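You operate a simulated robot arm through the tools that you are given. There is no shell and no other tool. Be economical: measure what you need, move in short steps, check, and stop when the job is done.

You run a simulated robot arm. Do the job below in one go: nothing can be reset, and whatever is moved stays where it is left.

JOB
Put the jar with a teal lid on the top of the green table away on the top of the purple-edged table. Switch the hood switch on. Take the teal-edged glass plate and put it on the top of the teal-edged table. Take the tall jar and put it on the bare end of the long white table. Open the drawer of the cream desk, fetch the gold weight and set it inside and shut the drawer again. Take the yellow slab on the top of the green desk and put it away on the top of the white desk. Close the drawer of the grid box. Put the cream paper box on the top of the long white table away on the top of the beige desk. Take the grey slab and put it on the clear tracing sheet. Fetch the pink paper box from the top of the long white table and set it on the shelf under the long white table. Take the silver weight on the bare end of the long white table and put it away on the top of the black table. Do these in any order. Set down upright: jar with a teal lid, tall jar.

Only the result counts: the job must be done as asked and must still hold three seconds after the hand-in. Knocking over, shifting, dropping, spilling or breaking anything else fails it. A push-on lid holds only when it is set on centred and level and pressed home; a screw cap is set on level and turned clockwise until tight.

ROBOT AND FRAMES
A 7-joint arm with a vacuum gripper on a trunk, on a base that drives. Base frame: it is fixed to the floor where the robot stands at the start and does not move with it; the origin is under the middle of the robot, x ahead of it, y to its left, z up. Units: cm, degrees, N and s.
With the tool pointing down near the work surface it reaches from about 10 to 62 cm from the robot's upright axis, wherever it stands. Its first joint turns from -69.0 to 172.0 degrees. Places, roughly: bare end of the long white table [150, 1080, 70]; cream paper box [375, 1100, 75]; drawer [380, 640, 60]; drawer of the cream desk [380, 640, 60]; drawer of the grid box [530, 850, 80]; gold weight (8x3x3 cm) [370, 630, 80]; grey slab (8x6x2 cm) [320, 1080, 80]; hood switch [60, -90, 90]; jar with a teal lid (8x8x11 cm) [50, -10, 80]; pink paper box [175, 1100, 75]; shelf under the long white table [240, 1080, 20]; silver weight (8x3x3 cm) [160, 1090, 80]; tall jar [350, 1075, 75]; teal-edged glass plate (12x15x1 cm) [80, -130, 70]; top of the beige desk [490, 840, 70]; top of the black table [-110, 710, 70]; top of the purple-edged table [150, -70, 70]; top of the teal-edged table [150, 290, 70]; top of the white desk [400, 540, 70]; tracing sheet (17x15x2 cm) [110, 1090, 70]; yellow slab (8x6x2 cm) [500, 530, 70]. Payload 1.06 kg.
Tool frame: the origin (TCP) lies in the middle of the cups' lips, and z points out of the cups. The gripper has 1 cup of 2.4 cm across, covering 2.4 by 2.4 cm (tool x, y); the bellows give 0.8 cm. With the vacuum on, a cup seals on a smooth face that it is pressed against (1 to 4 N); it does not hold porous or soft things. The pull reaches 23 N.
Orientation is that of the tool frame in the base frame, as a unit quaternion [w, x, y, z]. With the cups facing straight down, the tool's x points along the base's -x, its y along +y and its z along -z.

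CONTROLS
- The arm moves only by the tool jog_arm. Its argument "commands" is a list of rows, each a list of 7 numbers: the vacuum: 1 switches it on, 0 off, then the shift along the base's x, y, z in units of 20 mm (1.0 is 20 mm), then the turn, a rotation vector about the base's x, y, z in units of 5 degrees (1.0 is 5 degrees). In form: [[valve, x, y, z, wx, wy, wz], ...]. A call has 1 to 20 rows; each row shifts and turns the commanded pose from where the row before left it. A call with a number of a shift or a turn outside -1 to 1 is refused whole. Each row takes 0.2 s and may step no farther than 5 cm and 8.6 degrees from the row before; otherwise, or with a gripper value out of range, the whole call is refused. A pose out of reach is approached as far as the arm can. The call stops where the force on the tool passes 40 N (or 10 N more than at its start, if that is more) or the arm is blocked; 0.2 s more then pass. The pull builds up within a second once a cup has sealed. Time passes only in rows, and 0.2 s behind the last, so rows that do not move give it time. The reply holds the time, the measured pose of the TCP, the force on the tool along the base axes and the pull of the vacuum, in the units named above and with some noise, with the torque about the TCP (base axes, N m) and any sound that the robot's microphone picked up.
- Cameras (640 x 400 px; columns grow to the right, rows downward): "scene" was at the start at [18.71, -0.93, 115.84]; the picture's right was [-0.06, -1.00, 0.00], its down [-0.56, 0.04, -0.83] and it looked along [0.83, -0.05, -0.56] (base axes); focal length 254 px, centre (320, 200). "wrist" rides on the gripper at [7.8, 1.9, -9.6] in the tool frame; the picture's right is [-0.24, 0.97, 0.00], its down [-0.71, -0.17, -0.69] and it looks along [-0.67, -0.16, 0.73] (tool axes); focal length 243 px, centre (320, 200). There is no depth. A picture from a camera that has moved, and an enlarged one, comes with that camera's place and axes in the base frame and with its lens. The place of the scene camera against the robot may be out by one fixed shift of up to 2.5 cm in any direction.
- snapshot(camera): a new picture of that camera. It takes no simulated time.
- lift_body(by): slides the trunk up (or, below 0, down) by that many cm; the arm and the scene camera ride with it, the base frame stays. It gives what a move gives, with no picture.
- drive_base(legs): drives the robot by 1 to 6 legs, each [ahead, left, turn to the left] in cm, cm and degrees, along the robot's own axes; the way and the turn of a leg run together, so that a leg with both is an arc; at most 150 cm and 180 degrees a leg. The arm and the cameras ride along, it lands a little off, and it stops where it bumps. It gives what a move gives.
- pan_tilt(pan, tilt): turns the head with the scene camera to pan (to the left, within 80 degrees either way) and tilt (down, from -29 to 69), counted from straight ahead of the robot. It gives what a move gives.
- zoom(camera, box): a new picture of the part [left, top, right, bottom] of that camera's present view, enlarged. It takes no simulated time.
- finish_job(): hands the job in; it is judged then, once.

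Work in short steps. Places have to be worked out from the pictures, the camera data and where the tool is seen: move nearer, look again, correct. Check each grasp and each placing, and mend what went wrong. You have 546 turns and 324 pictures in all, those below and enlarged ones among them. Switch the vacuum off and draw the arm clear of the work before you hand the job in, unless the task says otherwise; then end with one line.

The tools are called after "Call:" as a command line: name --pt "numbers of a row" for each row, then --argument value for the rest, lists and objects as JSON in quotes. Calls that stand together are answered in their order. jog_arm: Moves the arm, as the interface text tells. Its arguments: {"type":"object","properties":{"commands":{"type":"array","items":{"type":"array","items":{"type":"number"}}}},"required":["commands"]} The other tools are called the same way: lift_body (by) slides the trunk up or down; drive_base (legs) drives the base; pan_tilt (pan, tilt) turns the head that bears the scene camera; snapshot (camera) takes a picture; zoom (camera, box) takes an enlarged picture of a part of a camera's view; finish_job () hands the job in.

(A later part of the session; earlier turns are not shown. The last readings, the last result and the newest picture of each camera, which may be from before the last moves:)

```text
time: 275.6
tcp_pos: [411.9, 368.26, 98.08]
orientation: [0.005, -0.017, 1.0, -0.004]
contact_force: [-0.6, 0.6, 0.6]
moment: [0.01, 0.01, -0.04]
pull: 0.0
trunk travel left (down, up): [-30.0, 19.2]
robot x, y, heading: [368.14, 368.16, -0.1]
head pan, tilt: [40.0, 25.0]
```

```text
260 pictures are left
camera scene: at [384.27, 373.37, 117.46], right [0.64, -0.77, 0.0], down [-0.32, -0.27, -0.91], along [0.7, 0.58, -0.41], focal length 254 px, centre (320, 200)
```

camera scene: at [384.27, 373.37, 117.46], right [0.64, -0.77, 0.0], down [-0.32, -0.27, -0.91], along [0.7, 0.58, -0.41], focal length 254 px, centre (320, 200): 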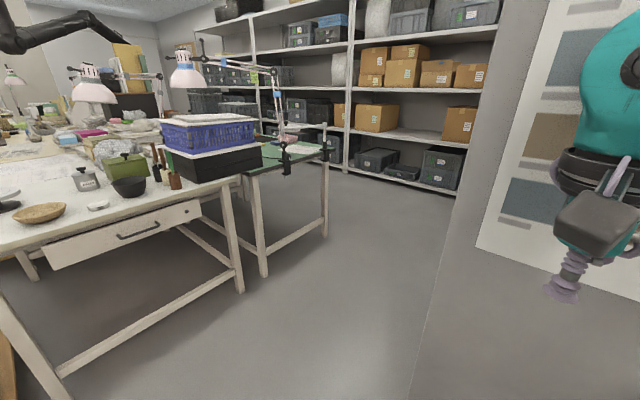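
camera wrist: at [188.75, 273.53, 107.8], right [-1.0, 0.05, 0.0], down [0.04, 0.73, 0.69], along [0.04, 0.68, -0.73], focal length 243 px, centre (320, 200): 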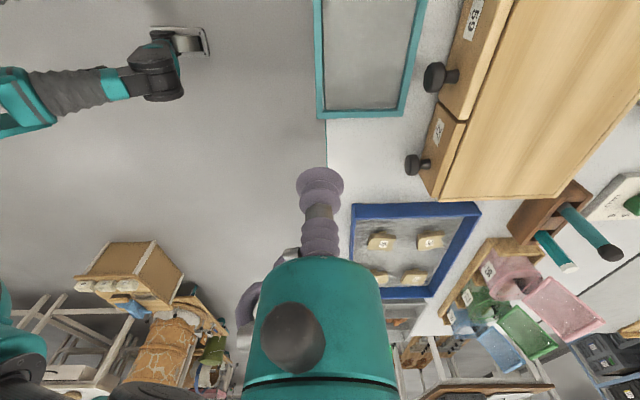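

The tool touched the cabinet front. I back off 18 cm, then strafe left into the passage.

Call:
drive_base --legs '[[-12, 0, 0]]'

Call:
jog_arm --pt "0 -1 0 0 0 0 0" --pt "0 -1 0 0 0 0 0" --pt "0 -1 0 0 0 0 0" --pt "0 -1 0 0 0 0 0" --pt "0 -1 0 0.5 0 0 0" --pt "0 -1 0 0.5 0 0 0"

Call:
snapshot --camera "scene"

Call:
pan_tilt --pan 0 --tilt 30

Call:
snapshot --camera "scene"

```text
time: 276.2
tcp_pos: [411.88, 368.25, 98.19]
orientation: [0.006, -0.019, 1.0, -0.004]
contact_force: [0.4, 1.2, -0.4]
moment: [0.01, -0.01, -0.01]
pull: 0.2
trunk travel left (down, up): [-30.0, 19.2]
robot x, y, heading: [368.03, 368.46, -0.3]
head pan, tilt: [40.0, 25.0]
stopped in leg 1: the robot was blocked; the commanded pose is now the measured one
```

```text
time: 277.6
tcp_pos: [400.61, 368.59, 99.71]
orientation: [0.002, -0.017, 1.0, -0.006]
contact_force: [0.5, -0.2, 0.1]
moment: [-0.02, -0.02, 0.0]
pull: 0.1
trunk travel left (down, up): [-30.0, 19.2]
robot x, y, heading: [368.1, 368.51, 0.1]
head pan, tilt: [40.0, 25.0]
```

```text
259 pictures are left
camera scene: at [385.07, 373.78, 117.29], right [0.64, -0.77, 0.0], down [-0.32, -0.27, -0.91], along [0.7, 0.58, -0.42], focal length 254 px, centre (320, 200)
```

scene: 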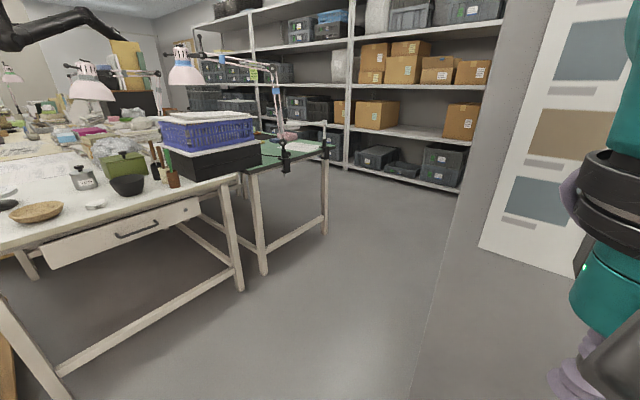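

```text
time: 278.7
tcp_pos: [400.62, 368.69, 99.73]
orientation: [0.002, -0.018, 1.0, -0.006]
contact_force: [-0.3, -0.1, 0.6]
moment: [0.01, -0.01, 0.04]
pull: 0.0
trunk travel left (down, up): [-30.0, 19.2]
robot x, y, heading: [368.01, 368.18, 0.1]
head pan, tilt: [0.0, 30.0]
```

```text
258 pictures are left
camera scene: at [387.06, 367.86, 116.49], right [0.0, -1.0, 0.0], down [-0.5, 0.0, -0.87], along [0.87, 0.0, -0.5], focal length 254 px, centre (320, 200)
```

scene: 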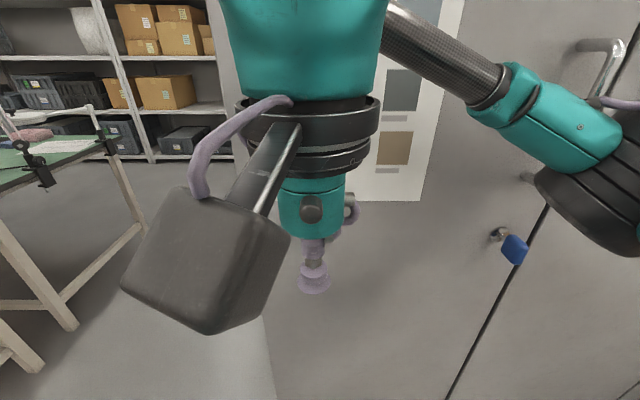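

I retry backing off now that the arm is drawn in.

Call:
drive_base --legs '[[-10, 0, 0]]'

```text
time: 279.9
tcp_pos: [390.63, 368.52, 99.73]
orientation: [0.002, -0.016, 1.0, -0.007]
contact_force: [-0.5, -0.6, -0.7]
moment: [0.03, -0.04, 0.01]
pull: 0.0
trunk travel left (down, up): [-30.0, 19.2]
robot x, y, heading: [358.14, 368.39, -0.4]
head pan, tilt: [0.0, 30.0]
```

Freed. I turn left to face +y (arm over the passage), then go diagonally right-ahead into the passage.

Call:
drive_base --legs '[[0, 0, 90.3], [20, -32, 0], [30, 0, 0]]'

Call:
pan_tilt --pan -10 --tilt 30

Call:
snapshot --camera "scene"

Call:
pan_tilt --pan -60 --tilt 25

Call:
snapshot --camera "scene"

```text
time: 288.7
tcp_pos: [389.42, 451.1, 99.77]
orientation: [-0.005, 0.719, -0.695, 0.002]
contact_force: [-0.5, -0.5, 0.2]
moment: [0.0, 0.0, 0.04]
pull: 0.0
trunk travel left (down, up): [-30.0, 19.2]
robot x, y, heading: [389.79, 418.44, 89.8]
head pan, tilt: [0.0, 30.0]
```

```text
time: 289.4
tcp_pos: [389.53, 451.1, 99.64]
orientation: [-0.005, 0.72, -0.694, 0.004]
contact_force: [0.2, 0.2, -0.1]
moment: [-0.01, 0.04, 0.01]
pull: 0.0
trunk travel left (down, up): [-30.0, 19.2]
robot x, y, heading: [390.1, 418.62, 89.8]
head pan, tilt: [-10.0, 30.0]
```

```text
257 pictures are left
camera scene: at [391.22, 437.2, 116.49], right [0.98, -0.17, 0.0], down [-0.09, -0.49, -0.87], along [0.15, 0.85, -0.5], focal length 254 px, centre (320, 200)
```

scene: 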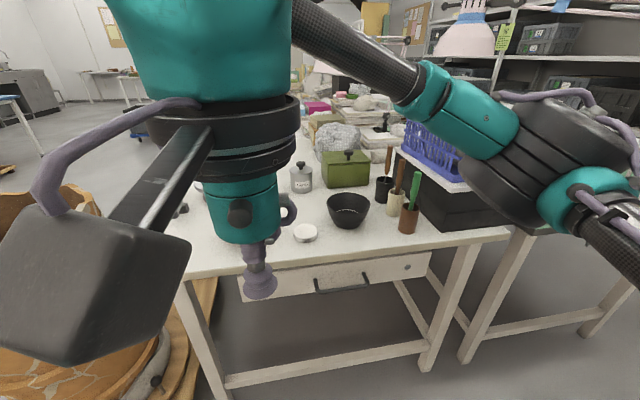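

```text
time: 290.6
tcp_pos: [389.42, 451.05, 99.76]
orientation: [-0.005, 0.72, -0.694, 0.003]
contact_force: [0.6, 0.4, -0.9]
moment: [0.0, -0.02, -0.01]
pull: 0.0
trunk travel left (down, up): [-30.0, 19.2]
robot x, y, heading: [389.87, 418.45, 89.7]
head pan, tilt: [-60.0, 25.0]
```

```text
256 pictures are left
camera scene: at [397.62, 432.89, 117.28], right [0.5, -0.87, 0.0], down [-0.37, -0.21, -0.91], along [0.79, 0.45, -0.42], focal length 254 px, centre (320, 200)
```

scene: 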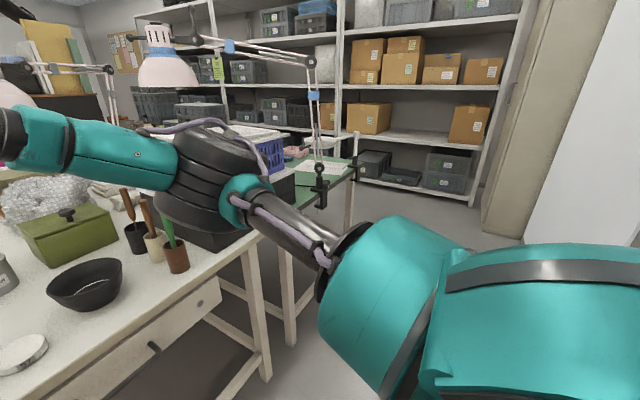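

The elbow must stay clear of the lamp at about [491,486]. I move 4 cm back and strafe right, then look.

Call:
drive_base --legs '[[-3, -20, 0], [0, -80, 0], [0, -80, 0]]'

Call:
pan_tilt --pan 40 --tilt 25

Call:
snapshot --camera "scene"

Call:
pan_tilt --pan -10 --tilt 25

Call:
snapshot --camera "scene"

```text
time: 307.1
tcp_pos: [569.44, 450.36, 99.82]
orientation: [-0.006, 0.726, -0.688, 0.003]
contact_force: [-0.3, -0.1, -0.2]
moment: [-0.01, -0.02, 0.01]
pull: 0.0
trunk travel left (down, up): [-30.0, 19.2]
robot x, y, heading: [570.67, 417.49, 91.1]
head pan, tilt: [-60.0, 25.0]
```

```text
time: 308.8
tcp_pos: [569.48, 450.29, 99.67]
orientation: [-0.005, 0.727, -0.687, 0.003]
contact_force: [-0.2, -0.5, -0.6]
moment: [0.0, -0.04, -0.01]
pull: 0.0
trunk travel left (down, up): [-30.0, 19.2]
robot x, y, heading: [570.94, 417.29, 91.0]
head pan, tilt: [40.0, 25.0]
```

```text
255 pictures are left
camera scene: at [564.08, 434.52, 117.29], right [0.76, 0.66, 0.0], down [0.28, -0.32, -0.91], along [-0.59, 0.68, -0.42], focal length 254 px, centre (320, 200)
```

scene: 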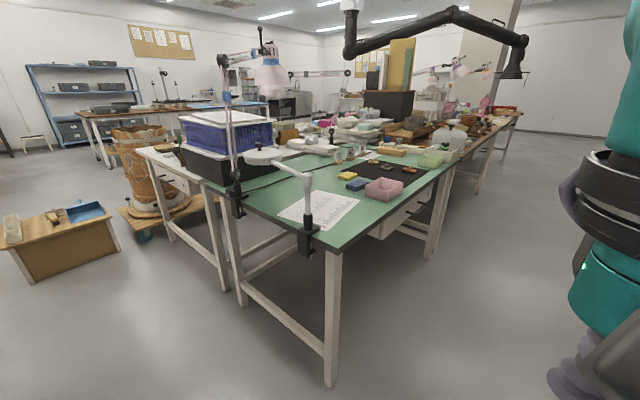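

```text
time: 310.0
tcp_pos: [569.56, 450.23, 99.64]
orientation: [-0.006, 0.726, -0.687, 0.003]
contact_force: [0.8, -0.2, 0.0]
moment: [-0.03, 0.03, 0.0]
pull: 0.1
trunk travel left (down, up): [-30.0, 19.2]
robot x, y, heading: [570.49, 417.54, 90.9]
head pan, tilt: [-10.0, 25.0]
```

```text
254 pictures are left
camera scene: at [571.55, 436.66, 117.29], right [0.99, -0.16, 0.0], down [-0.07, -0.42, -0.91], along [0.14, 0.9, -0.42], focal length 254 px, centre (320, 200)
```

scene: 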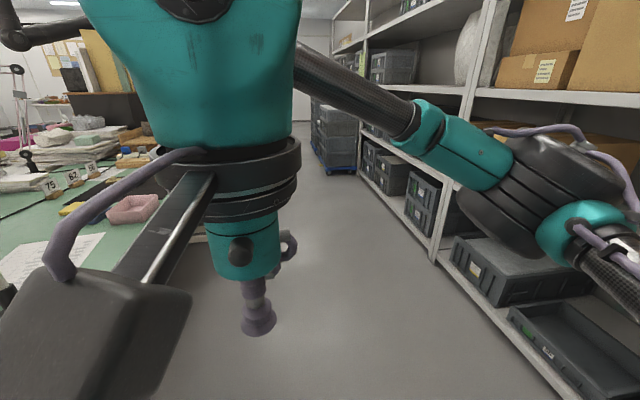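

The yellow slab is visible near the pink box on the green desk. I pan back and zoom.

Call:
pan_tilt --pan 40 --tilt 25

Call:
zoom --camera "scene" --box '[260, 100, 480, 260]'

```text
time: 311.2
tcp_pos: [569.61, 450.29, 99.66]
orientation: [-0.007, 0.726, -0.688, 0.003]
contact_force: [-0.5, 0.1, 0.2]
moment: [0.01, -0.01, -0.05]
pull: 0.0
trunk travel left (down, up): [-30.0, 19.2]
robot x, y, heading: [570.83, 417.88, 91.0]
head pan, tilt: [40.0, 25.0]
```

```text
2.50 times, centred on (370, 180) of scene
camera zoom: at [564.08, 434.52, 117.29], right [0.76, 0.66, 0.0], down [0.28, -0.32, -0.91], along [-0.59, 0.68, -0.42], focal length 636 px, centre (195, 250)
```

zoom: 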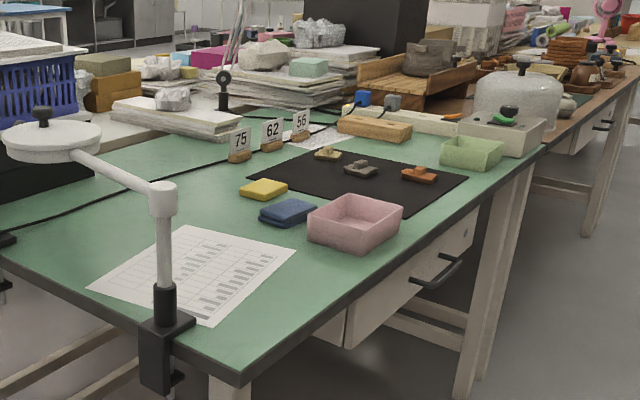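

The yellow slab is at about [497,532,75.5]; the green desk's right edge is x ≈ 529. I drive up alongside and turn to face the desk from its right side.

Call:
drive_base --legs '[[116, -4, -1], [0, 0, 90]]'

Call:
pan_tilt --pan 0 --tilt 40

Call:
snapshot --camera "scene"

```text
time: 320.8
tcp_pos: [541.63, 531.61, 99.7]
orientation: [-0.006, 1.0, 0.011, -0.001]
contact_force: [-0.3, 0.3, 0.4]
moment: [-0.03, -0.01, 0.01]
pull: 0.0
trunk travel left (down, up): [-30.0, 19.2]
robot x, y, heading: [573.83, 531.93, 179.2]
head pan, tilt: [40.0, 25.0]
```

```text
time: 321.9
tcp_pos: [541.6, 531.51, 99.63]
orientation: [-0.006, 1.0, 0.011, -0.003]
contact_force: [-0.6, 0.5, -0.4]
moment: [-0.01, 0.0, 0.0]
pull: 0.0
trunk travel left (down, up): [-30.0, 19.2]
robot x, y, heading: [574.15, 532.11, 179.3]
head pan, tilt: [0.0, 40.0]
```

```text
252 pictures are left
camera scene: at [555.18, 531.48, 114.96], right [0.01, 1.0, 0.0], down [0.64, -0.01, -0.77], along [-0.77, 0.01, -0.64], focal length 254 px, centre (320, 200)
```

scene: 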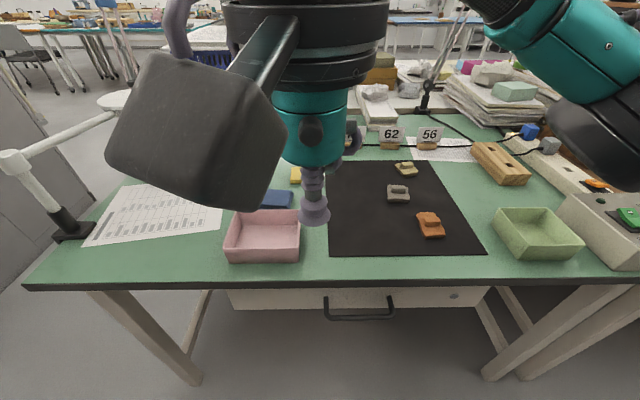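

The slab is at about [497,525]. I drive 15 cm closer, extend a bit and look with the wrist camera.

Call:
drive_base --legs '[[15, 0, 0.7]]'

Call:
jog_arm --pt "0 -1 -0.3 0 0 0 0" --pt "0 -1 -0.3 0 0 0 0" --pt "0 -1 -0.3 0 0 0 0" --pt "0 -1 -0.3 0 0 0 0" --pt "0 -1 -0.3 0 0 0 0" --pt "0 -1 -0.3 0 0 0 0" --pt "0 -1 -0.3 0 0 0 0" --pt "0 -1 -0.3 0 0 0 0" --pt "0 -1 -0.3 0 0 0 0" --pt "0 -1 -0.3 0 0 0 0"

Call:
snapshot --camera "wrist"

Call:
snapshot --camera "scene"

```text
time: 323.2
tcp_pos: [527.1, 531.2, 99.57]
orientation: [-0.005, 1.0, 0.019, -0.002]
contact_force: [-0.2, -0.3, 0.2]
moment: [0.03, -0.03, -0.01]
pull: 0.0
trunk travel left (down, up): [-30.0, 19.2]
robot x, y, heading: [559.36, 531.6, 180.1]
head pan, tilt: [0.0, 40.0]
```

```text
time: 325.4
tcp_pos: [507.11, 525.33, 99.77]
orientation: [-0.006, 1.0, 0.018, -0.003]
contact_force: [-0.4, 0.4, -0.3]
moment: [0.01, 0.01, 0.0]
pull: 0.1
trunk travel left (down, up): [-30.0, 19.2]
robot x, y, heading: [559.55, 531.99, 179.8]
head pan, tilt: [0.0, 40.0]
```

```text
251 pictures are left
camera wrist: at [515.08, 523.45, 109.21], right [-0.2, -0.98, -0.01], down [-0.71, 0.14, 0.69], along [-0.68, 0.15, -0.72], focal length 243 px, centre (320, 200)
```

wrist: 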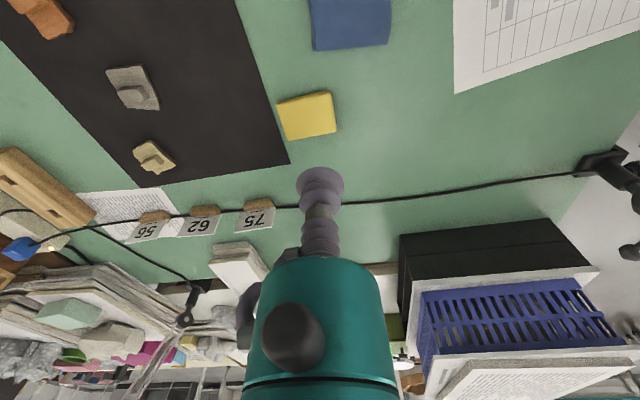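

```text
250 pictures are left
camera scene: at [540.66, 531.32, 114.95], right [0.0, 1.0, 0.0], down [0.64, 0.0, -0.77], along [-0.77, 0.0, -0.64], focal length 254 px, centre (320, 200)
```

scene: 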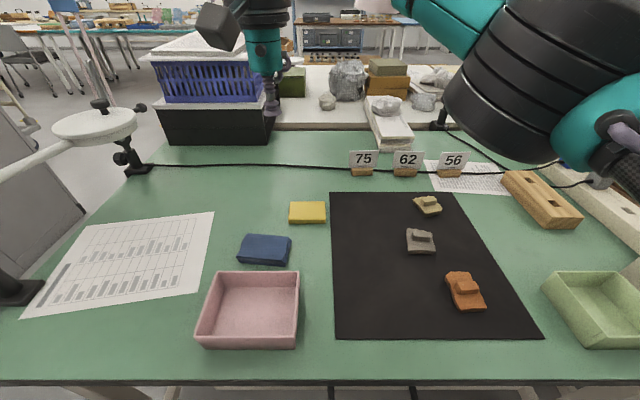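

The slab is at about [500.2,528.8,75.5]. I move over it, descend to z ≈ 80 and recheck.

Call:
jog_arm --pt "0 -0.9 0.45 -0.5 0 0 0" --pt "0 -0.9 0.45 -0.8 0 0 0" --pt "0 -0.85 0.45 -0.8 0 0 0" --pt "0 -0.8 0.4 -1 0 0 0" --pt "0 0 0 -1 0 0 0" --pt "0 0 0 -1 0 0 0" --pt "0 0 0 -1 0 0 0" --pt "0 0 0 -1 0 0 0" --pt "0 0 0 -1 0 0 0" --pt "0 0 0 -1 0 0 0" --pt "0 0 0 -0.6 0 0 0" --pt "0 0 0 0 0 0 0"

Call:
snapshot --camera "wrist"

```text
time: 328.0
tcp_pos: [500.12, 528.86, 80.22]
orientation: [-0.006, 1.0, 0.018, -0.002]
contact_force: [0.6, -0.2, 0.7]
moment: [0.0, -0.02, 0.01]
pull: 0.0
trunk travel left (down, up): [-30.0, 19.2]
robot x, y, heading: [559.78, 531.87, 180.0]
head pan, tilt: [0.0, 40.0]
```

```text
249 pictures are left
camera wrist: at [508.11, 526.94, 89.74], right [-0.2, -0.98, -0.01], down [-0.71, 0.14, 0.69], along [-0.67, 0.15, -0.72], focal length 243 px, centre (320, 200)
```

wrist: 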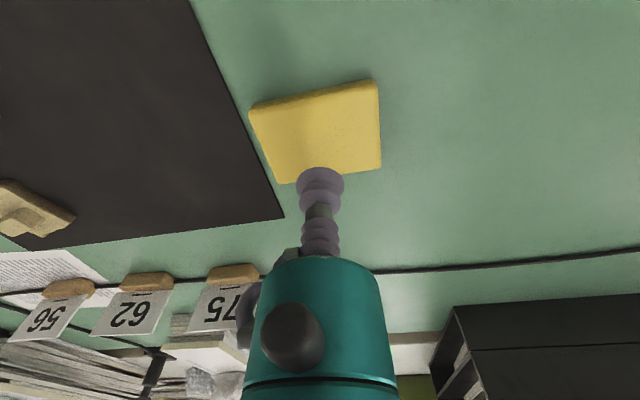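

Centred. I lower onto the slab with the vacuum on.

Call:
jog_arm --pt "1 0.3 0 -0.8 0 0 0" --pt "1 0 0 -0.8 0 0 0" --pt "1 0 0 -0.3 0 0 0" --pt "1 0 0 -0.2 0 0 0" --pt "1 0 0 -0.15 0 0 0" --pt "1 0 0 -0.1 0 0 0" --pt "1 0 0 0 0 0 0"

```text
time: 329.6
tcp_pos: [500.78, 528.66, 75.68]
orientation: [-0.006, 1.0, 0.018, -0.003]
contact_force: [0.3, 0.0, 0.4]
moment: [-0.05, 0.0, -0.02]
pull: 22.9
trunk travel left (down, up): [-30.0, 19.2]
robot x, y, heading: [559.84, 531.6, 180.1]
head pan, tilt: [0.0, 40.0]
```

Sealed. I lift and look.

Call:
jog_arm --pt "1 0 0 0.2 0 0 0" --pt "1 0 0 0.5 0 0 0" --pt "1 0 0 1 0 0 0" --pt "1 0 0 1 0 0 0" --pt "1 0 0 1 0 0 0" --pt "1 0 0 1 0 0 0" --pt "1 0 0 1 0 0 0" --pt "1 0 0 1 0 0 0" --pt "1 0 0 1 0 0 0" --pt "1 0 0 1 0 0 0" --pt "1 0 0 1 0 0 0" --pt "1 0 0 1 0 0 0" --pt "1 0.8 0 1 0 0 0" --pt "1 0.8 0 0.5 0 0 0" --pt "1 0.8 0 0 0 0 0" --pt "1 0.8 0 0 0 0 0"

Call:
snapshot --camera "scene"

Call:
pan_tilt --pan 0 --tilt 22

Call:
snapshot --camera "scene"

```text
time: 333.0
tcp_pos: [507.3, 528.76, 100.07]
orientation: [-0.006, 1.0, 0.018, -0.002]
contact_force: [-0.2, 0.0, -1.1]
moment: [-0.01, 0.01, -0.04]
pull: 22.4
trunk travel left (down, up): [-30.0, 19.2]
robot x, y, heading: [559.62, 531.74, 179.8]
head pan, tilt: [0.0, 40.0]
```

```text
248 pictures are left
camera scene: at [540.66, 531.34, 114.95], right [0.0, 1.0, 0.0], down [0.64, 0.0, -0.77], along [-0.77, 0.0, -0.64], focal length 254 px, centre (320, 200)
```

scene: 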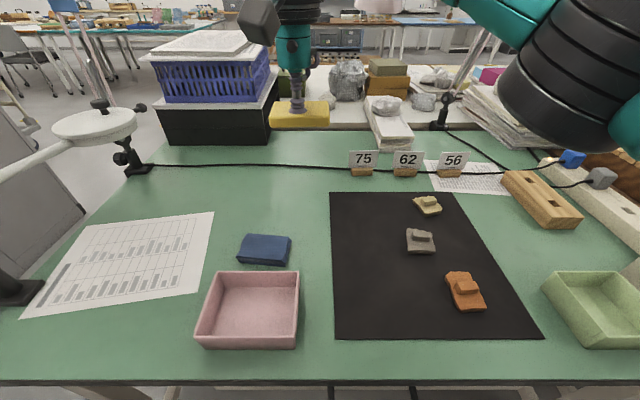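

```text
time: 333.8
tcp_pos: [507.2, 528.8, 100.14]
orientation: [-0.007, 1.0, 0.019, -0.002]
contact_force: [0.0, 0.0, -0.3]
moment: [0.01, -0.02, 0.01]
pull: 22.6
trunk travel left (down, up): [-30.0, 19.2]
robot x, y, heading: [559.78, 531.4, 180.0]
head pan, tilt: [0.0, 22.0]
```

```text
247 pictures are left
camera scene: at [539.87, 531.33, 117.76], right [0.0, 1.0, 0.0], down [0.38, 0.0, -0.93], along [-0.93, 0.0, -0.38], focal length 254 px, centre (320, 200)
```

scene: 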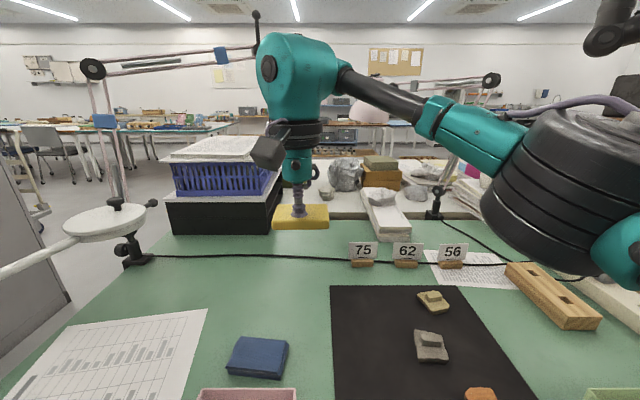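

The slab is held. I retract the tool to 32 cm ahead, and drive back the same way to the front end of the white desk.

Call:
jog_arm --pt "1 1 0.15 0 0 0 0" --pt "1 1 0.15 0 0 0 0" --pt "1 1 0.15 0 0 0 0" --pt "1 1 0.15 0 0 0 0" --pt "1 1 0.15 0 0 0 0" --pt "1 1 0.15 0 0 0 0" --pt "1 1 0.15 0 0 0 0" --pt "1 1 0.15 0 0 0 0" --pt "1 1 0.15 0 0 0 0" --pt "1 1 0.15 0 0 0 0"

Call:
drive_base --legs '[[-16, 0, 0], [0, 0, -90], [-115, 0, 0], [0, 90, 0], [0, 70, 0]]'

Call:
pan_tilt --pan 5 --tilt 35

Call:
snapshot --camera "scene"

```text
time: 336.0
tcp_pos: [527.31, 531.78, 100.21]
orientation: [-0.007, 1.0, 0.018, -0.003]
contact_force: [-0.3, 0.2, -1.0]
moment: [0.01, -0.06, -0.01]
pull: 22.9
trunk travel left (down, up): [-30.0, 19.2]
robot x, y, heading: [559.45, 531.63, 179.8]
head pan, tilt: [0.0, 22.0]
```

```text
time: 360.8
tcp_pos: [415.84, 450.91, 100.11]
orientation: [-0.007, 0.712, -0.702, 0.002]
contact_force: [-0.5, -0.4, -0.4]
moment: [0.0, 0.0, 0.02]
pull: 23.0
trunk travel left (down, up): [-30.0, 19.2]
robot x, y, heading: [415.07, 418.38, 88.6]
head pan, tilt: [0.0, 22.0]
```

```text
time: 361.5
tcp_pos: [415.83, 450.95, 100.21]
orientation: [-0.005, 0.712, -0.702, 0.002]
contact_force: [-0.4, 0.4, -0.3]
moment: [0.01, -0.01, 0.02]
pull: 22.3
trunk travel left (down, up): [-30.0, 19.2]
robot x, y, heading: [414.77, 418.55, 88.4]
head pan, tilt: [5.0, 35.0]
```

```text
246 pictures are left
camera scene: at [414.49, 437.1, 115.71], right [1.0, 0.06, 0.0], down [0.04, -0.57, -0.82], along [-0.05, 0.82, -0.57], focal length 254 px, centre (320, 200)
```

scene: 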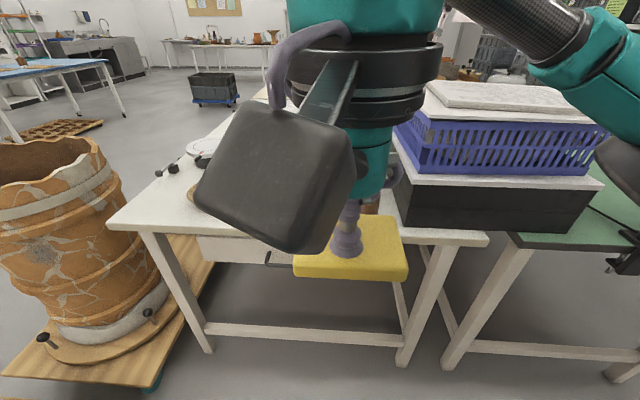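

The rack's stack is tall (≈105) near the elbow, so I shift left to x ≈ 386 and look with the wrist camera.

Call:
drive_base --legs '[[0, 28, 1.4]]'

Call:
jog_arm --pt "1 0 0 1 0 0 0" --pt "1 0 0 1 0 0 0" --pt "1 0 1 0 0 0 0" --pt "1 0 1 0 0 0 0" --pt "1 0 1 0 0 0 0" --pt "1 0 1 0 0 0 0" --pt "1 0 1 0 0 0 0"

Call:
snapshot --camera "wrist"

Call:
snapshot --camera "scene"

```text
time: 364.6
tcp_pos: [387.5, 451.32, 100.2]
orientation: [-0.006, 0.719, -0.695, 0.003]
contact_force: [-0.6, -0.2, -0.7]
moment: [-0.02, -0.01, 0.0]
pull: 22.7
trunk travel left (down, up): [-30.0, 19.2]
robot x, y, heading: [387.55, 418.85, 89.8]
head pan, tilt: [5.0, 35.0]
```

```text
time: 366.2
tcp_pos: [387.74, 461.21, 104.26]
orientation: [-0.005, 0.719, -0.695, 0.001]
contact_force: [0.4, -0.2, -0.9]
moment: [0.0, 0.01, 0.01]
pull: 22.9
trunk travel left (down, up): [-30.0, 19.2]
robot x, y, heading: [387.01, 419.43, 89.4]
head pan, tilt: [5.0, 35.0]
```

```text
245 pictures are left
camera wrist: at [386.07, 453.14, 113.75], right [-0.98, 0.2, -0.01], down [0.14, 0.71, 0.69], along [0.15, 0.67, -0.72], focal length 243 px, centre (320, 200)
```

wrist: 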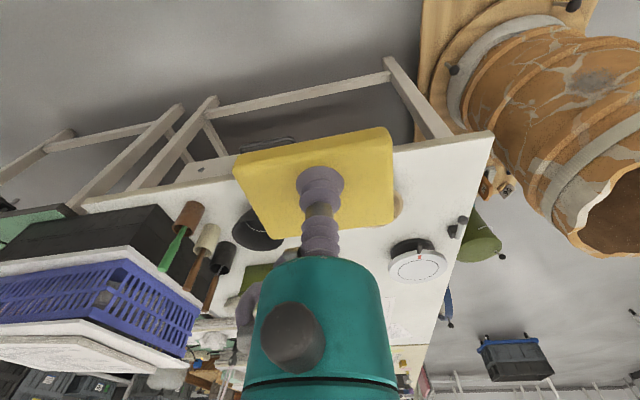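

```text
244 pictures are left
camera scene: at [386.55, 437.49, 115.71], right [1.0, 0.08, 0.0], down [0.05, -0.57, -0.82], along [-0.07, 0.82, -0.57], focal length 254 px, centre (320, 200)
```

scene: 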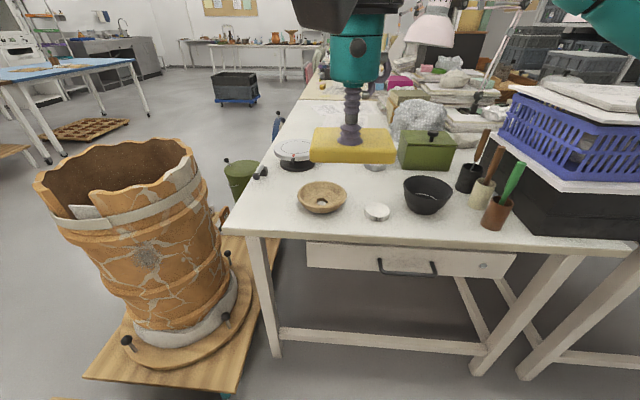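

A free strip lies left of the wicker saucer (x ≈ 362–376). I swing the tool left, so the elbow stays away from the rack, then drive 26 cm closer.

Call:
jog_arm --pt "1 -1 -0.4 0 0 0 0" --pt "1 -1 -0.4 0 0 0 0" --pt "1 -1 -0.4 0 0 0 0" --pt "1 -1 -0.4 0 0 0 0" --pt "1 -1 -0.4 0 0 0 0" --pt "1 -1 -0.4 0 0 0 0" --pt "1 -1 -0.4 0 0 0 0" --pt "1 -1 -0.4 0 0 0 0"

Call:
drive_base --legs '[[26, 0, 0]]'

Call:
snapshot --camera "wrist"

Call:
pan_tilt --pan 0 --tilt 45

Call:
snapshot --camera "scene"

```text
time: 368.0
tcp_pos: [371.69, 454.86, 104.28]
orientation: [-0.005, 0.719, -0.695, 0.003]
contact_force: [1.3, 0.3, 0.2]
moment: [-0.02, -0.01, 0.0]
pull: 22.9
trunk travel left (down, up): [-30.0, 19.2]
robot x, y, heading: [387.57, 419.34, 89.8]
head pan, tilt: [5.0, 35.0]
```

```text
time: 369.9
tcp_pos: [371.88, 481.47, 104.19]
orientation: [-0.006, 0.718, -0.696, 0.003]
contact_force: [-0.2, 0.5, -0.9]
moment: [0.0, 0.01, 0.03]
pull: 22.9
trunk travel left (down, up): [-30.0, 19.2]
robot x, y, heading: [387.53, 445.66, 89.6]
head pan, tilt: [5.0, 35.0]
```

```text
243 pictures are left
camera wrist: at [370.16, 473.36, 113.75], right [-0.98, 0.2, -0.01], down [0.14, 0.71, 0.69], along [0.15, 0.67, -0.72], focal length 243 px, centre (320, 200)
```

wrist: 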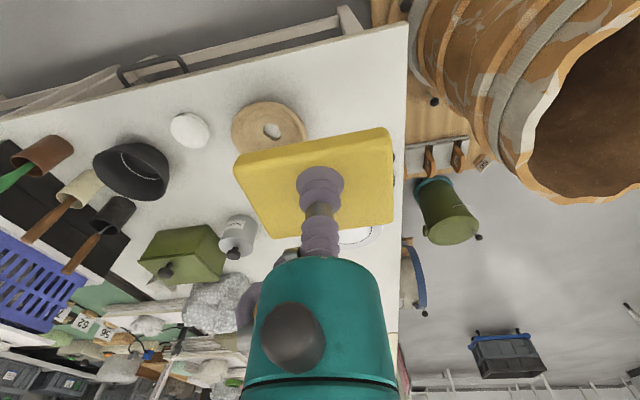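

```text
time: 370.6
tcp_pos: [371.93, 481.37, 104.31]
orientation: [-0.005, 0.718, -0.696, 0.002]
contact_force: [-0.1, -0.6, -0.8]
moment: [0.01, 0.01, 0.02]
pull: 23.1
trunk travel left (down, up): [-30.0, 19.2]
robot x, y, heading: [387.82, 445.44, 89.7]
head pan, tilt: [0.0, 45.0]
```

```text
242 pictures are left
camera scene: at [387.45, 463.3, 114.23], right [1.0, -0.01, 0.0], down [0.0, -0.71, -0.71], along [0.0, 0.71, -0.71], focal length 254 px, centre (320, 200)
```

scene: 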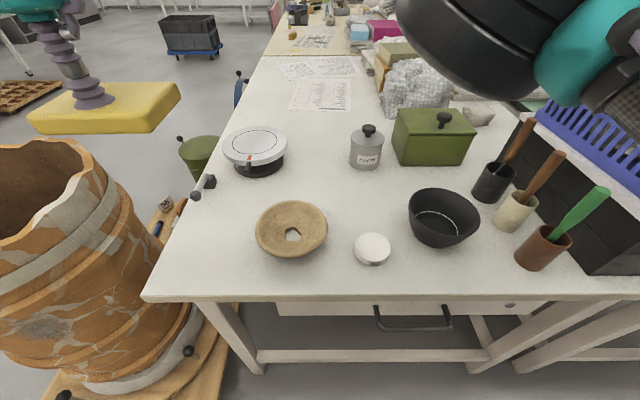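

The strip left of the saucer spans x ≈ 359–375. I go to [367.3,491] and lower to z ≈ 80.

Call:
jog_arm --pt "1 -0.46 0.96 0 0 0 0" --pt "1 -0.46 0.96 0 0 0 0" --pt "1 -0.46 0.96 0 0 0 0" --pt "1 -0.46 0.96 0 0 0 0" --pt "1 -0.46 0.96 0 0 0 0" --pt "1 0 0 -1 0 0 0" --pt "1 0 0 -1 0 0 0" --pt "1 0 0 -1 0 0 0" --pt "1 0 0 -1 0 0 0" --pt "1 0 0 -1 0 0 0" --pt "1 0 0 -1 0 0 0" --pt "1 0 0 -1 0 0 0" --pt "1 0 0 -1 0 0 0" --pt "1 0 0 -1 0 0 0" --pt "1 0 0 -1 0 0 0" --pt "1 0 0 -1 0 0 0" --pt "1 0 0 0 0 0 0"

Call:
snapshot --camera "scene"

Call:
snapshot --camera "wrist"

```text
time: 374.2
tcp_pos: [368.54, 488.1, 82.33]
orientation: [-0.005, 0.718, -0.696, 0.002]
contact_force: [0.2, 1.0, -0.6]
moment: [-0.06, 0.01, -0.01]
pull: 22.5
out of reach, approached as far as the arm can: row 4, 5
trunk travel left (down, up): [-30.0, 19.2]
robot x, y, heading: [387.76, 445.57, 89.6]
head pan, tilt: [0.0, 45.0]
```

```text
241 pictures are left
camera scene: at [387.45, 463.3, 114.23], right [1.0, -0.01, 0.0], down [0.0, -0.71, -0.71], along [0.0, 0.71, -0.71], focal length 254 px, centre (320, 200)
```

scene: 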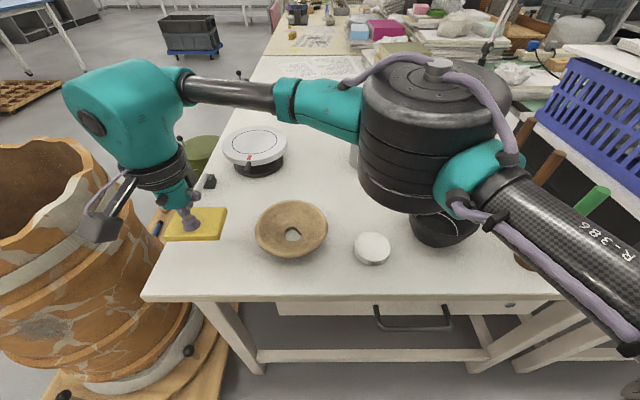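

```text
240 pictures are left
camera wrist: at [366.88, 480.02, 91.86], right [-0.98, 0.2, -0.01], down [0.14, 0.71, 0.69], along [0.15, 0.67, -0.72], focal length 243 px, centre (320, 200)
```

wrist: 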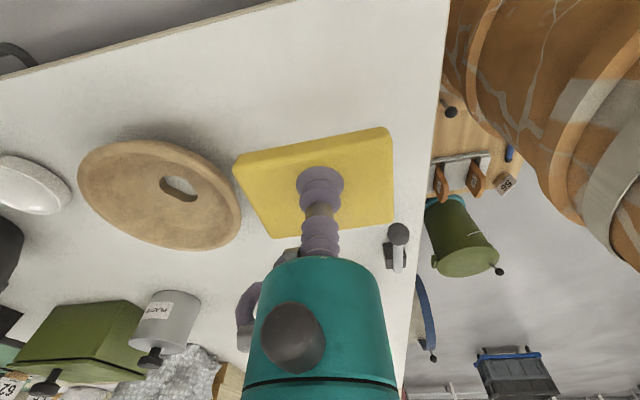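

The spot is clear on all sides. I lower to contact.

Call:
jog_arm --pt "1 0 0 -0.8 0 0 0" --pt "1 0 0 -0.8 0 0 0" --pt "1 0 0 -0.8 0 0 0" --pt "1 0 0 -0.4 0 0 0" --pt "1 0 0 -0.2 0 0 0" --pt "1 0 0 -0.1 0 0 0" --pt "1 0 0 0 0 0 0"

```text
time: 375.8
tcp_pos: [368.72, 488.18, 76.36]
orientation: [-0.006, 0.718, -0.696, 0.003]
contact_force: [-0.6, 0.3, 0.2]
moment: [-0.03, -0.01, 0.0]
pull: 22.2
trunk travel left (down, up): [-30.0, 19.2]
robot x, y, heading: [387.76, 445.56, 89.7]
head pan, tilt: [0.0, 45.0]
```

Call:
jog_arm --pt "1 0 0 -0.1 0 0 0" --pt "1 0 0 -0.1 0 0 0" --pt "1 0 0 -0.1 0 0 0" --pt "1 0 0 0 0 0 0"

```text
time: 376.8
tcp_pos: [368.73, 488.19, 75.6]
orientation: [-0.005, 0.718, -0.696, 0.002]
contact_force: [1.3, 2.3, 5.5]
moment: [0.0, 0.11, -0.05]
pull: 23.2
trunk travel left (down, up): [-30.0, 19.2]
robot x, y, heading: [387.38, 445.09, 89.8]
head pan, tilt: [0.0, 45.0]
```

In contact. I release and lift off.

Call:
jog_arm --pt "0 0 0 0 0 0 0" --pt "0 0 0 0 0 0 0" --pt "0 0 0 0 0 0 0" --pt "0 0 0 0 0 0 0" --pt "0 0 0 0 0 0 0" --pt "0 0 0 0.2 0 0 0" --pt "0 0 0 0.5 0 0 0" --pt "0 0 0 1 0 0 0" --pt "0 0 0 1 0 0 0" --pt "0 0 0 1 0 0 0" --pt "0 0 0 1 0 0 0" --pt "0 0 0 1 0 0 0" --pt "0 0 0 1 0 0 0" --pt "0 0 0 1 0 0 0" --pt "0 0 0 1 0 0 0" --pt "0 0 0 1 0 0 0" --pt "0 0 0 1 0 0 0" --pt "0 0 0 1 0 0 0" --pt "0 0.5 -1 0.5 0 0 0" --pt "0 0.5 -1 0 0 0 0"

Call:
snapshot --camera "scene"

```text
time: 381.0
tcp_pos: [370.84, 483.99, 100.01]
orientation: [-0.005, 0.718, -0.696, 0.002]
contact_force: [-0.1, 0.0, -0.8]
moment: [0.02, 0.01, -0.02]
pull: 0.0
trunk travel left (down, up): [-30.0, 19.2]
robot x, y, heading: [387.69, 445.1, 89.8]
head pan, tilt: [0.0, 45.0]
```

```text
239 pictures are left
camera scene: at [387.46, 463.29, 114.23], right [1.0, -0.01, 0.0], down [0.0, -0.71, -0.71], along [0.0, 0.71, -0.71], focal length 254 px, centre (320, 200)
```

scene: 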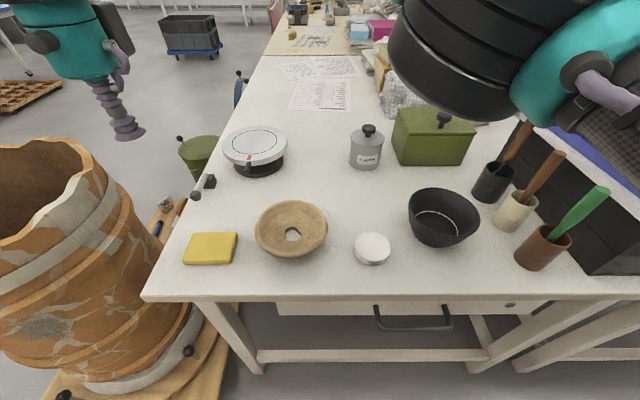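

The yellow slab is set down. Next the cream desk: I back out of the passage and go around on the left side.

Call:
drive_base --legs '[[-27, 0, 0], [-30, 0, 0], [-20, 32, 0], [0, 96, 0], [120, 0, 0]]'

Call:
pan_tilt --pan -25 --tilt 20

Call:
snapshot --camera "scene"

```text
time: 401.3
tcp_pos: [242.17, 521.46, 100.07]
orientation: [-0.006, 0.717, -0.697, 0.002]
contact_force: [-0.5, 1.1, 0.2]
moment: [0.0, 0.02, 0.03]
pull: 0.0
trunk travel left (down, up): [-30.0, 19.2]
robot x, y, heading: [258.96, 482.7, 89.6]
head pan, tilt: [0.0, 45.0]
```

```text
time: 402.2
tcp_pos: [242.2, 521.45, 100.07]
orientation: [-0.006, 0.718, -0.696, 0.002]
contact_force: [-0.8, 0.3, 0.2]
moment: [-0.02, -0.02, 0.0]
pull: 0.0
trunk travel left (down, up): [-30.0, 19.2]
robot x, y, heading: [258.76, 482.77, 89.6]
head pan, tilt: [-25.0, 20.0]
```

```text
238 pictures are left
camera scene: at [262.73, 500.9, 118.09], right [0.9, -0.43, 0.0], down [-0.15, -0.31, -0.94], along [0.4, 0.85, -0.34], focal length 254 px, centre (320, 200)
```

scene: 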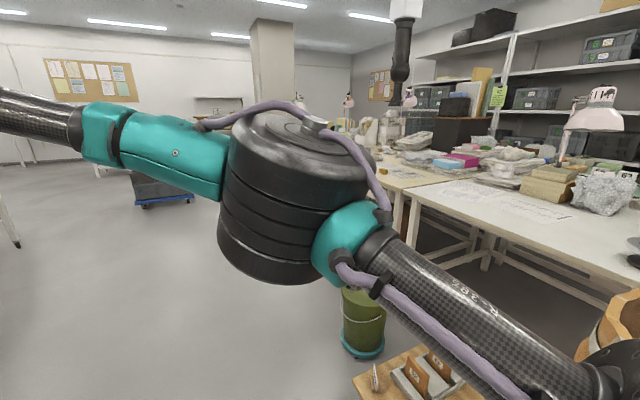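

I continue to y ≈ 650 and turn right to face the cream desk.

Call:
drive_base --legs '[[140, -5, 0], [25, 0, 0], [0, 0, -89.6]]'

Call:
pan_tilt --pan -5 --tilt 25

Call:
snapshot --camera "scene"

```text
time: 414.4
tcp_pos: [305.66, 663.33, 100.08]
orientation: [0.002, -0.007, 1.0, -0.005]
contact_force: [-0.7, -0.2, 0.5]
moment: [-0.01, -0.03, 0.01]
pull: 0.0
trunk travel left (down, up): [-30.0, 19.2]
robot x, y, heading: [266.97, 647.04, -1.2]
head pan, tilt: [-25.0, 20.0]
```

```text
time: 415.2
tcp_pos: [305.67, 663.57, 100.1]
orientation: [0.002, -0.007, 1.0, -0.006]
contact_force: [0.7, -0.5, 0.0]
moment: [-0.04, 0.03, -0.01]
pull: 0.1
trunk travel left (down, up): [-30.0, 19.2]
robot x, y, heading: [266.75, 647.16, -1.3]
head pan, tilt: [-5.0, 25.0]
```

```text
237 pictures are left
camera scene: at [285.77, 645.75, 117.29], right [-0.11, -0.99, 0.0], down [-0.42, 0.05, -0.91], along [0.9, -0.1, -0.42], focal length 254 px, centre (320, 200)
```

scene: 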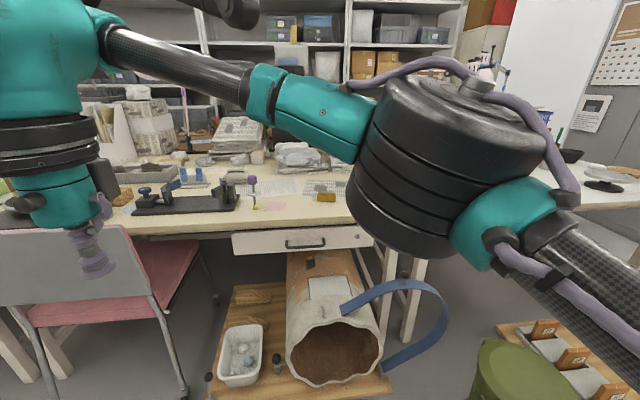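

The cream desk has its drawer handle at about [358,643,66]; a low pallet juts out to x ≈ 341. The gold weight is at about [374,633]. I drive 36 cm closer and tilt down to view the drawer.

Call:
drive_base --legs '[[36, 0, 1.2]]'

Call:
pan_tilt --pan 0 --tilt 45

Call:
snapshot --camera "scene"

Call:
snapshot --camera "wrist"

```text
time: 417.5
tcp_pos: [341.4, 663.93, 100.09]
orientation: [0.002, -0.018, 1.0, -0.007]
contact_force: [0.5, -0.5, 0.3]
moment: [-0.02, -0.06, 0.02]
pull: 0.1
trunk travel left (down, up): [-30.0, 19.2]
robot x, y, heading: [303.0, 647.27, 0.0]
head pan, tilt: [-5.0, 25.0]
```

```text
time: 418.4
tcp_pos: [341.46, 663.88, 100.12]
orientation: [0.003, -0.018, 1.0, -0.006]
contact_force: [-0.3, 0.1, 0.0]
moment: [0.02, -0.02, -0.02]
pull: 0.0
trunk travel left (down, up): [-30.0, 19.2]
robot x, y, heading: [302.78, 647.1, 0.0]
head pan, tilt: [0.0, 45.0]
```

```text
236 pictures are left
camera scene: at [320.8, 646.57, 114.23], right [0.0, -1.0, 0.0], down [-0.71, 0.0, -0.71], along [0.71, 0.0, -0.71], focal length 254 px, centre (320, 200)
```

scene: 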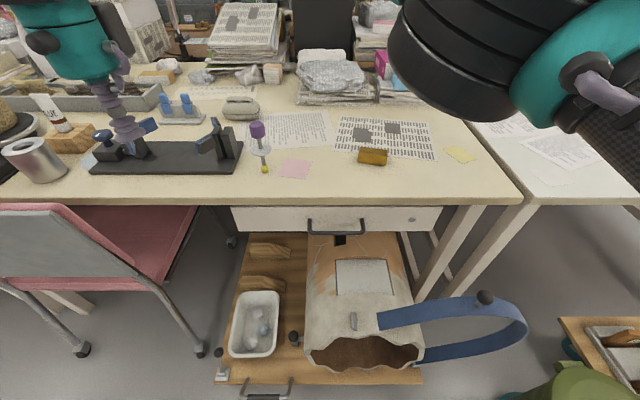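

```text
235 pictures are left
camera wrist: at [333.47, 665.47, 109.57], right [0.2, 0.98, -0.01], down [0.71, -0.14, 0.69], along [0.67, -0.15, -0.72], focal length 243 px, centre (320, 200)
```

wrist: 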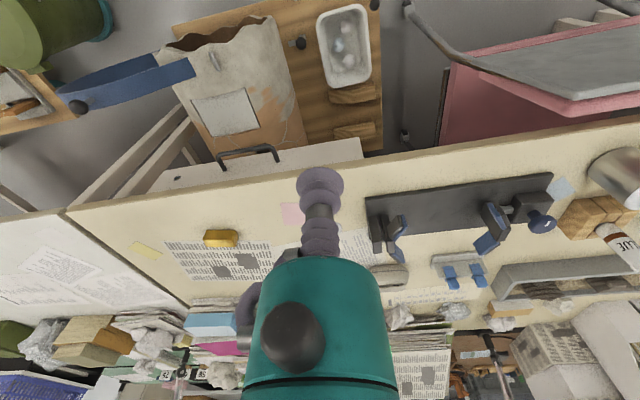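

The drawer face spans y ≈ 616–669, z ≈ 62–72, with the handle in the middle. I'll suck onto the face left of the handle: first turn the tool to point along +x in free air.

Call:
jog_arm --pt "0 0.3 -0.4 0.5 0 -1 0" --pt "0 0.3 -0.4 0.5 0 -1 0" --pt "0 0.3 -0.4 0.5 0 -1 0" --pt "0 0.3 -0.4 0.5 0 -1 0" --pt "0 0.3 -0.4 0.5 0 -1 0" --pt "0 0.3 -0.4 0 0 -1 0" --pt "0 0.3 -0.4 0 0 -1 0" --pt "0 0.3 -0.4 0 0 -1 0" --pt "0 0.3 0 0 0 -1 0" --pt "0 0.3 0 0 0 -1 0" --pt "0 0 0 0 0 -1 0" --pt "0 0 0 0 0 -1 0" --pt "0 0 0 0 0 -1 0" --pt "0 0 0 0 0 -1 0" --pt "0 0 0 0 0 -1 0" --pt "0 0 0 0 0 -1 0" --pt "0 0 0 0 0 -1 0" --pt "0 0 0 0 0 -1 0"

Call:
snapshot --camera "scene"

```text
time: 422.1
tcp_pos: [347.47, 657.7, 105.05]
orientation: [0.709, -0.009, 0.705, -0.016]
contact_force: [0.2, -0.2, -0.1]
moment: [-0.01, 0.02, 0.01]
pull: 0.0
trunk travel left (down, up): [-30.0, 19.2]
robot x, y, heading: [303.03, 646.99, -0.0]
head pan, tilt: [0.0, 45.0]
```

```text
234 pictures are left
camera scene: at [320.79, 646.58, 114.23], right [0.0, -1.0, 0.0], down [-0.71, 0.0, -0.71], along [0.71, 0.0, -0.71], focal length 254 px, centre (320, 200)
```

scene: 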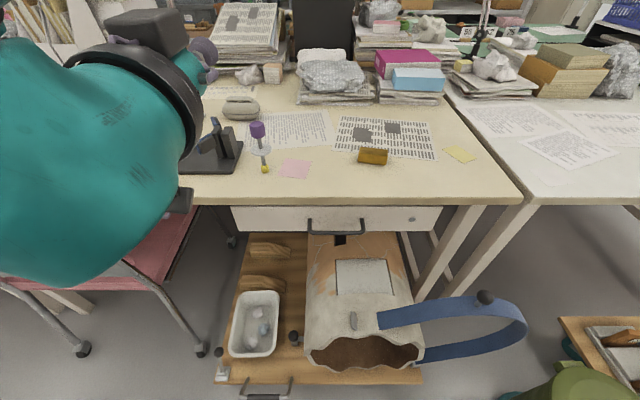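

I check where the elbow is now before lowering.

Call:
pan_tilt --pan 50 --tilt 25

Call:
snapshot --camera "scene"

Call:
snapshot --camera "wrist"

```text
time: 423.3
tcp_pos: [347.4, 657.64, 105.05]
orientation: [0.708, -0.01, 0.705, -0.016]
contact_force: [-0.1, 0.5, -0.3]
moment: [-0.01, 0.04, 0.02]
pull: 0.1
trunk travel left (down, up): [-30.0, 19.2]
robot x, y, heading: [302.85, 647.05, 0.1]
head pan, tilt: [50.0, 25.0]
```

```text
233 pictures are left
camera scene: at [318.59, 653.62, 117.28], right [0.77, -0.64, 0.0], down [-0.27, -0.32, -0.91], along [0.58, 0.69, -0.42], focal length 254 px, centre (320, 200)
```

scene: 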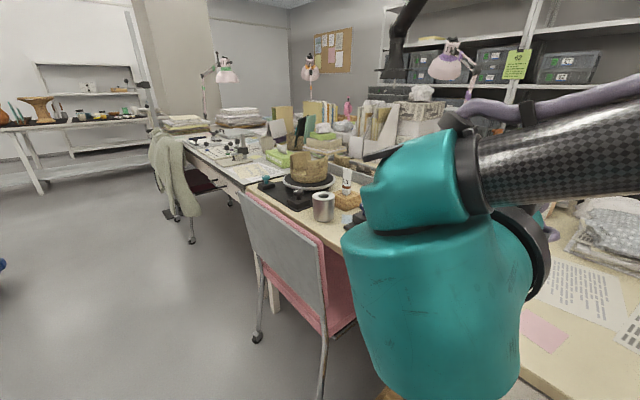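

```text
232 pictures are left
camera wrist: at [337.93, 659.17, 97.13], right [0.01, 0.98, 0.2], down [-0.69, -0.14, 0.71], along [0.72, -0.15, 0.67], focal length 243 px, centre (320, 200)
```

wrist: 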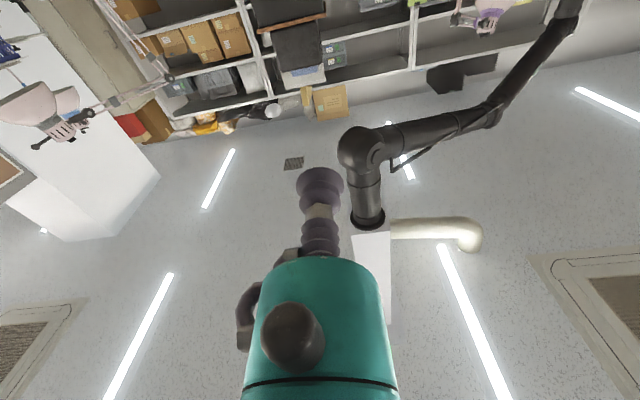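

The forearm passes at the right. I back the base 14 cm so the elbow stays clear of the desk, then lower the trunk by 30 cm.

Call:
drive_base --legs '[[-14, 0, 0]]'

Call:
lift_body --by -29

Call:
pan_tilt --pan 0 --tilt 20

Call:
snapshot --camera "scene"

Call:
snapshot --camera "wrist"

```text
time: 424.7
tcp_pos: [333.02, 657.78, 105.06]
orientation: [0.709, -0.01, 0.705, -0.016]
contact_force: [-0.6, 0.7, 0.6]
moment: [-0.02, -0.03, 0.01]
pull: 0.1
trunk travel left (down, up): [-30.0, 19.2]
robot x, y, heading: [288.68, 647.08, 0.6]
head pan, tilt: [50.0, 25.0]
```

```text
time: 427.6
tcp_pos: [336.76, 657.91, 73.48]
orientation: [0.677, -0.012, 0.736, -0.015]
contact_force: [0.1, -0.4, 0.6]
moment: [0.0, -0.02, -0.01]
pull: 0.1
trunk travel left (down, up): [-1.0, 48.2]
robot x, y, heading: [288.7, 646.99, 0.3]
head pan, tilt: [50.0, 25.0]
```

```text
time: 428.8
tcp_pos: [336.62, 657.88, 73.38]
orientation: [0.677, -0.013, 0.736, -0.013]
contact_force: [-0.1, 0.0, 0.3]
moment: [-0.03, -0.02, 0.02]
pull: 0.0
trunk travel left (down, up): [-1.0, 48.2]
robot x, y, heading: [288.46, 647.21, 0.2]
head pan, tilt: [0.0, 20.0]
```

```text
231 pictures are left
camera scene: at [316.4, 646.68, 88.18], right [0.01, -1.0, 0.0], down [-0.34, 0.0, -0.94], along [0.94, 0.01, -0.34], focal length 254 px, centre (320, 200)
```

scene: 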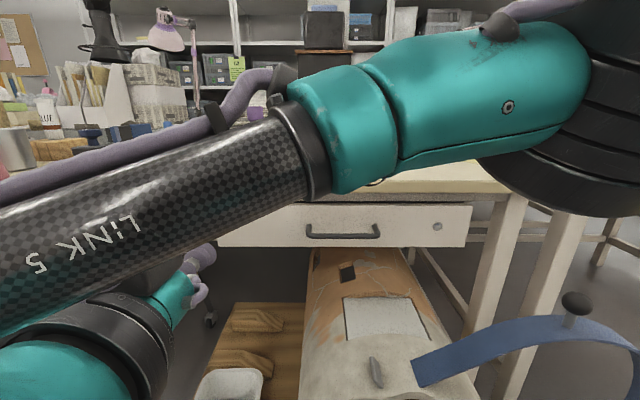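

```text
230 pictures are left
camera wrist: at [326.56, 659.34, 66.37], right [0.02, 0.98, 0.2], down [-0.62, -0.14, 0.77], along [0.78, -0.14, 0.61], focal length 243 px, centre (320, 200)
```

wrist: 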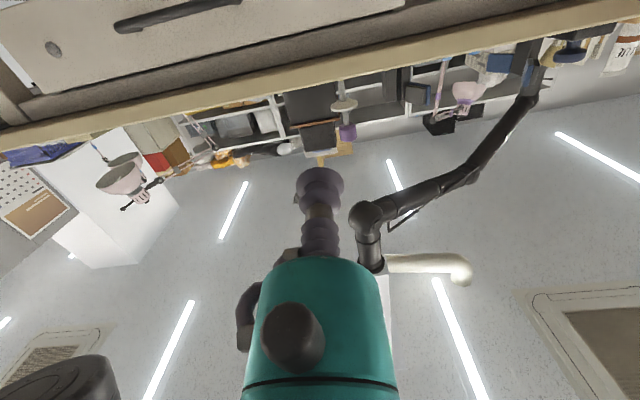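

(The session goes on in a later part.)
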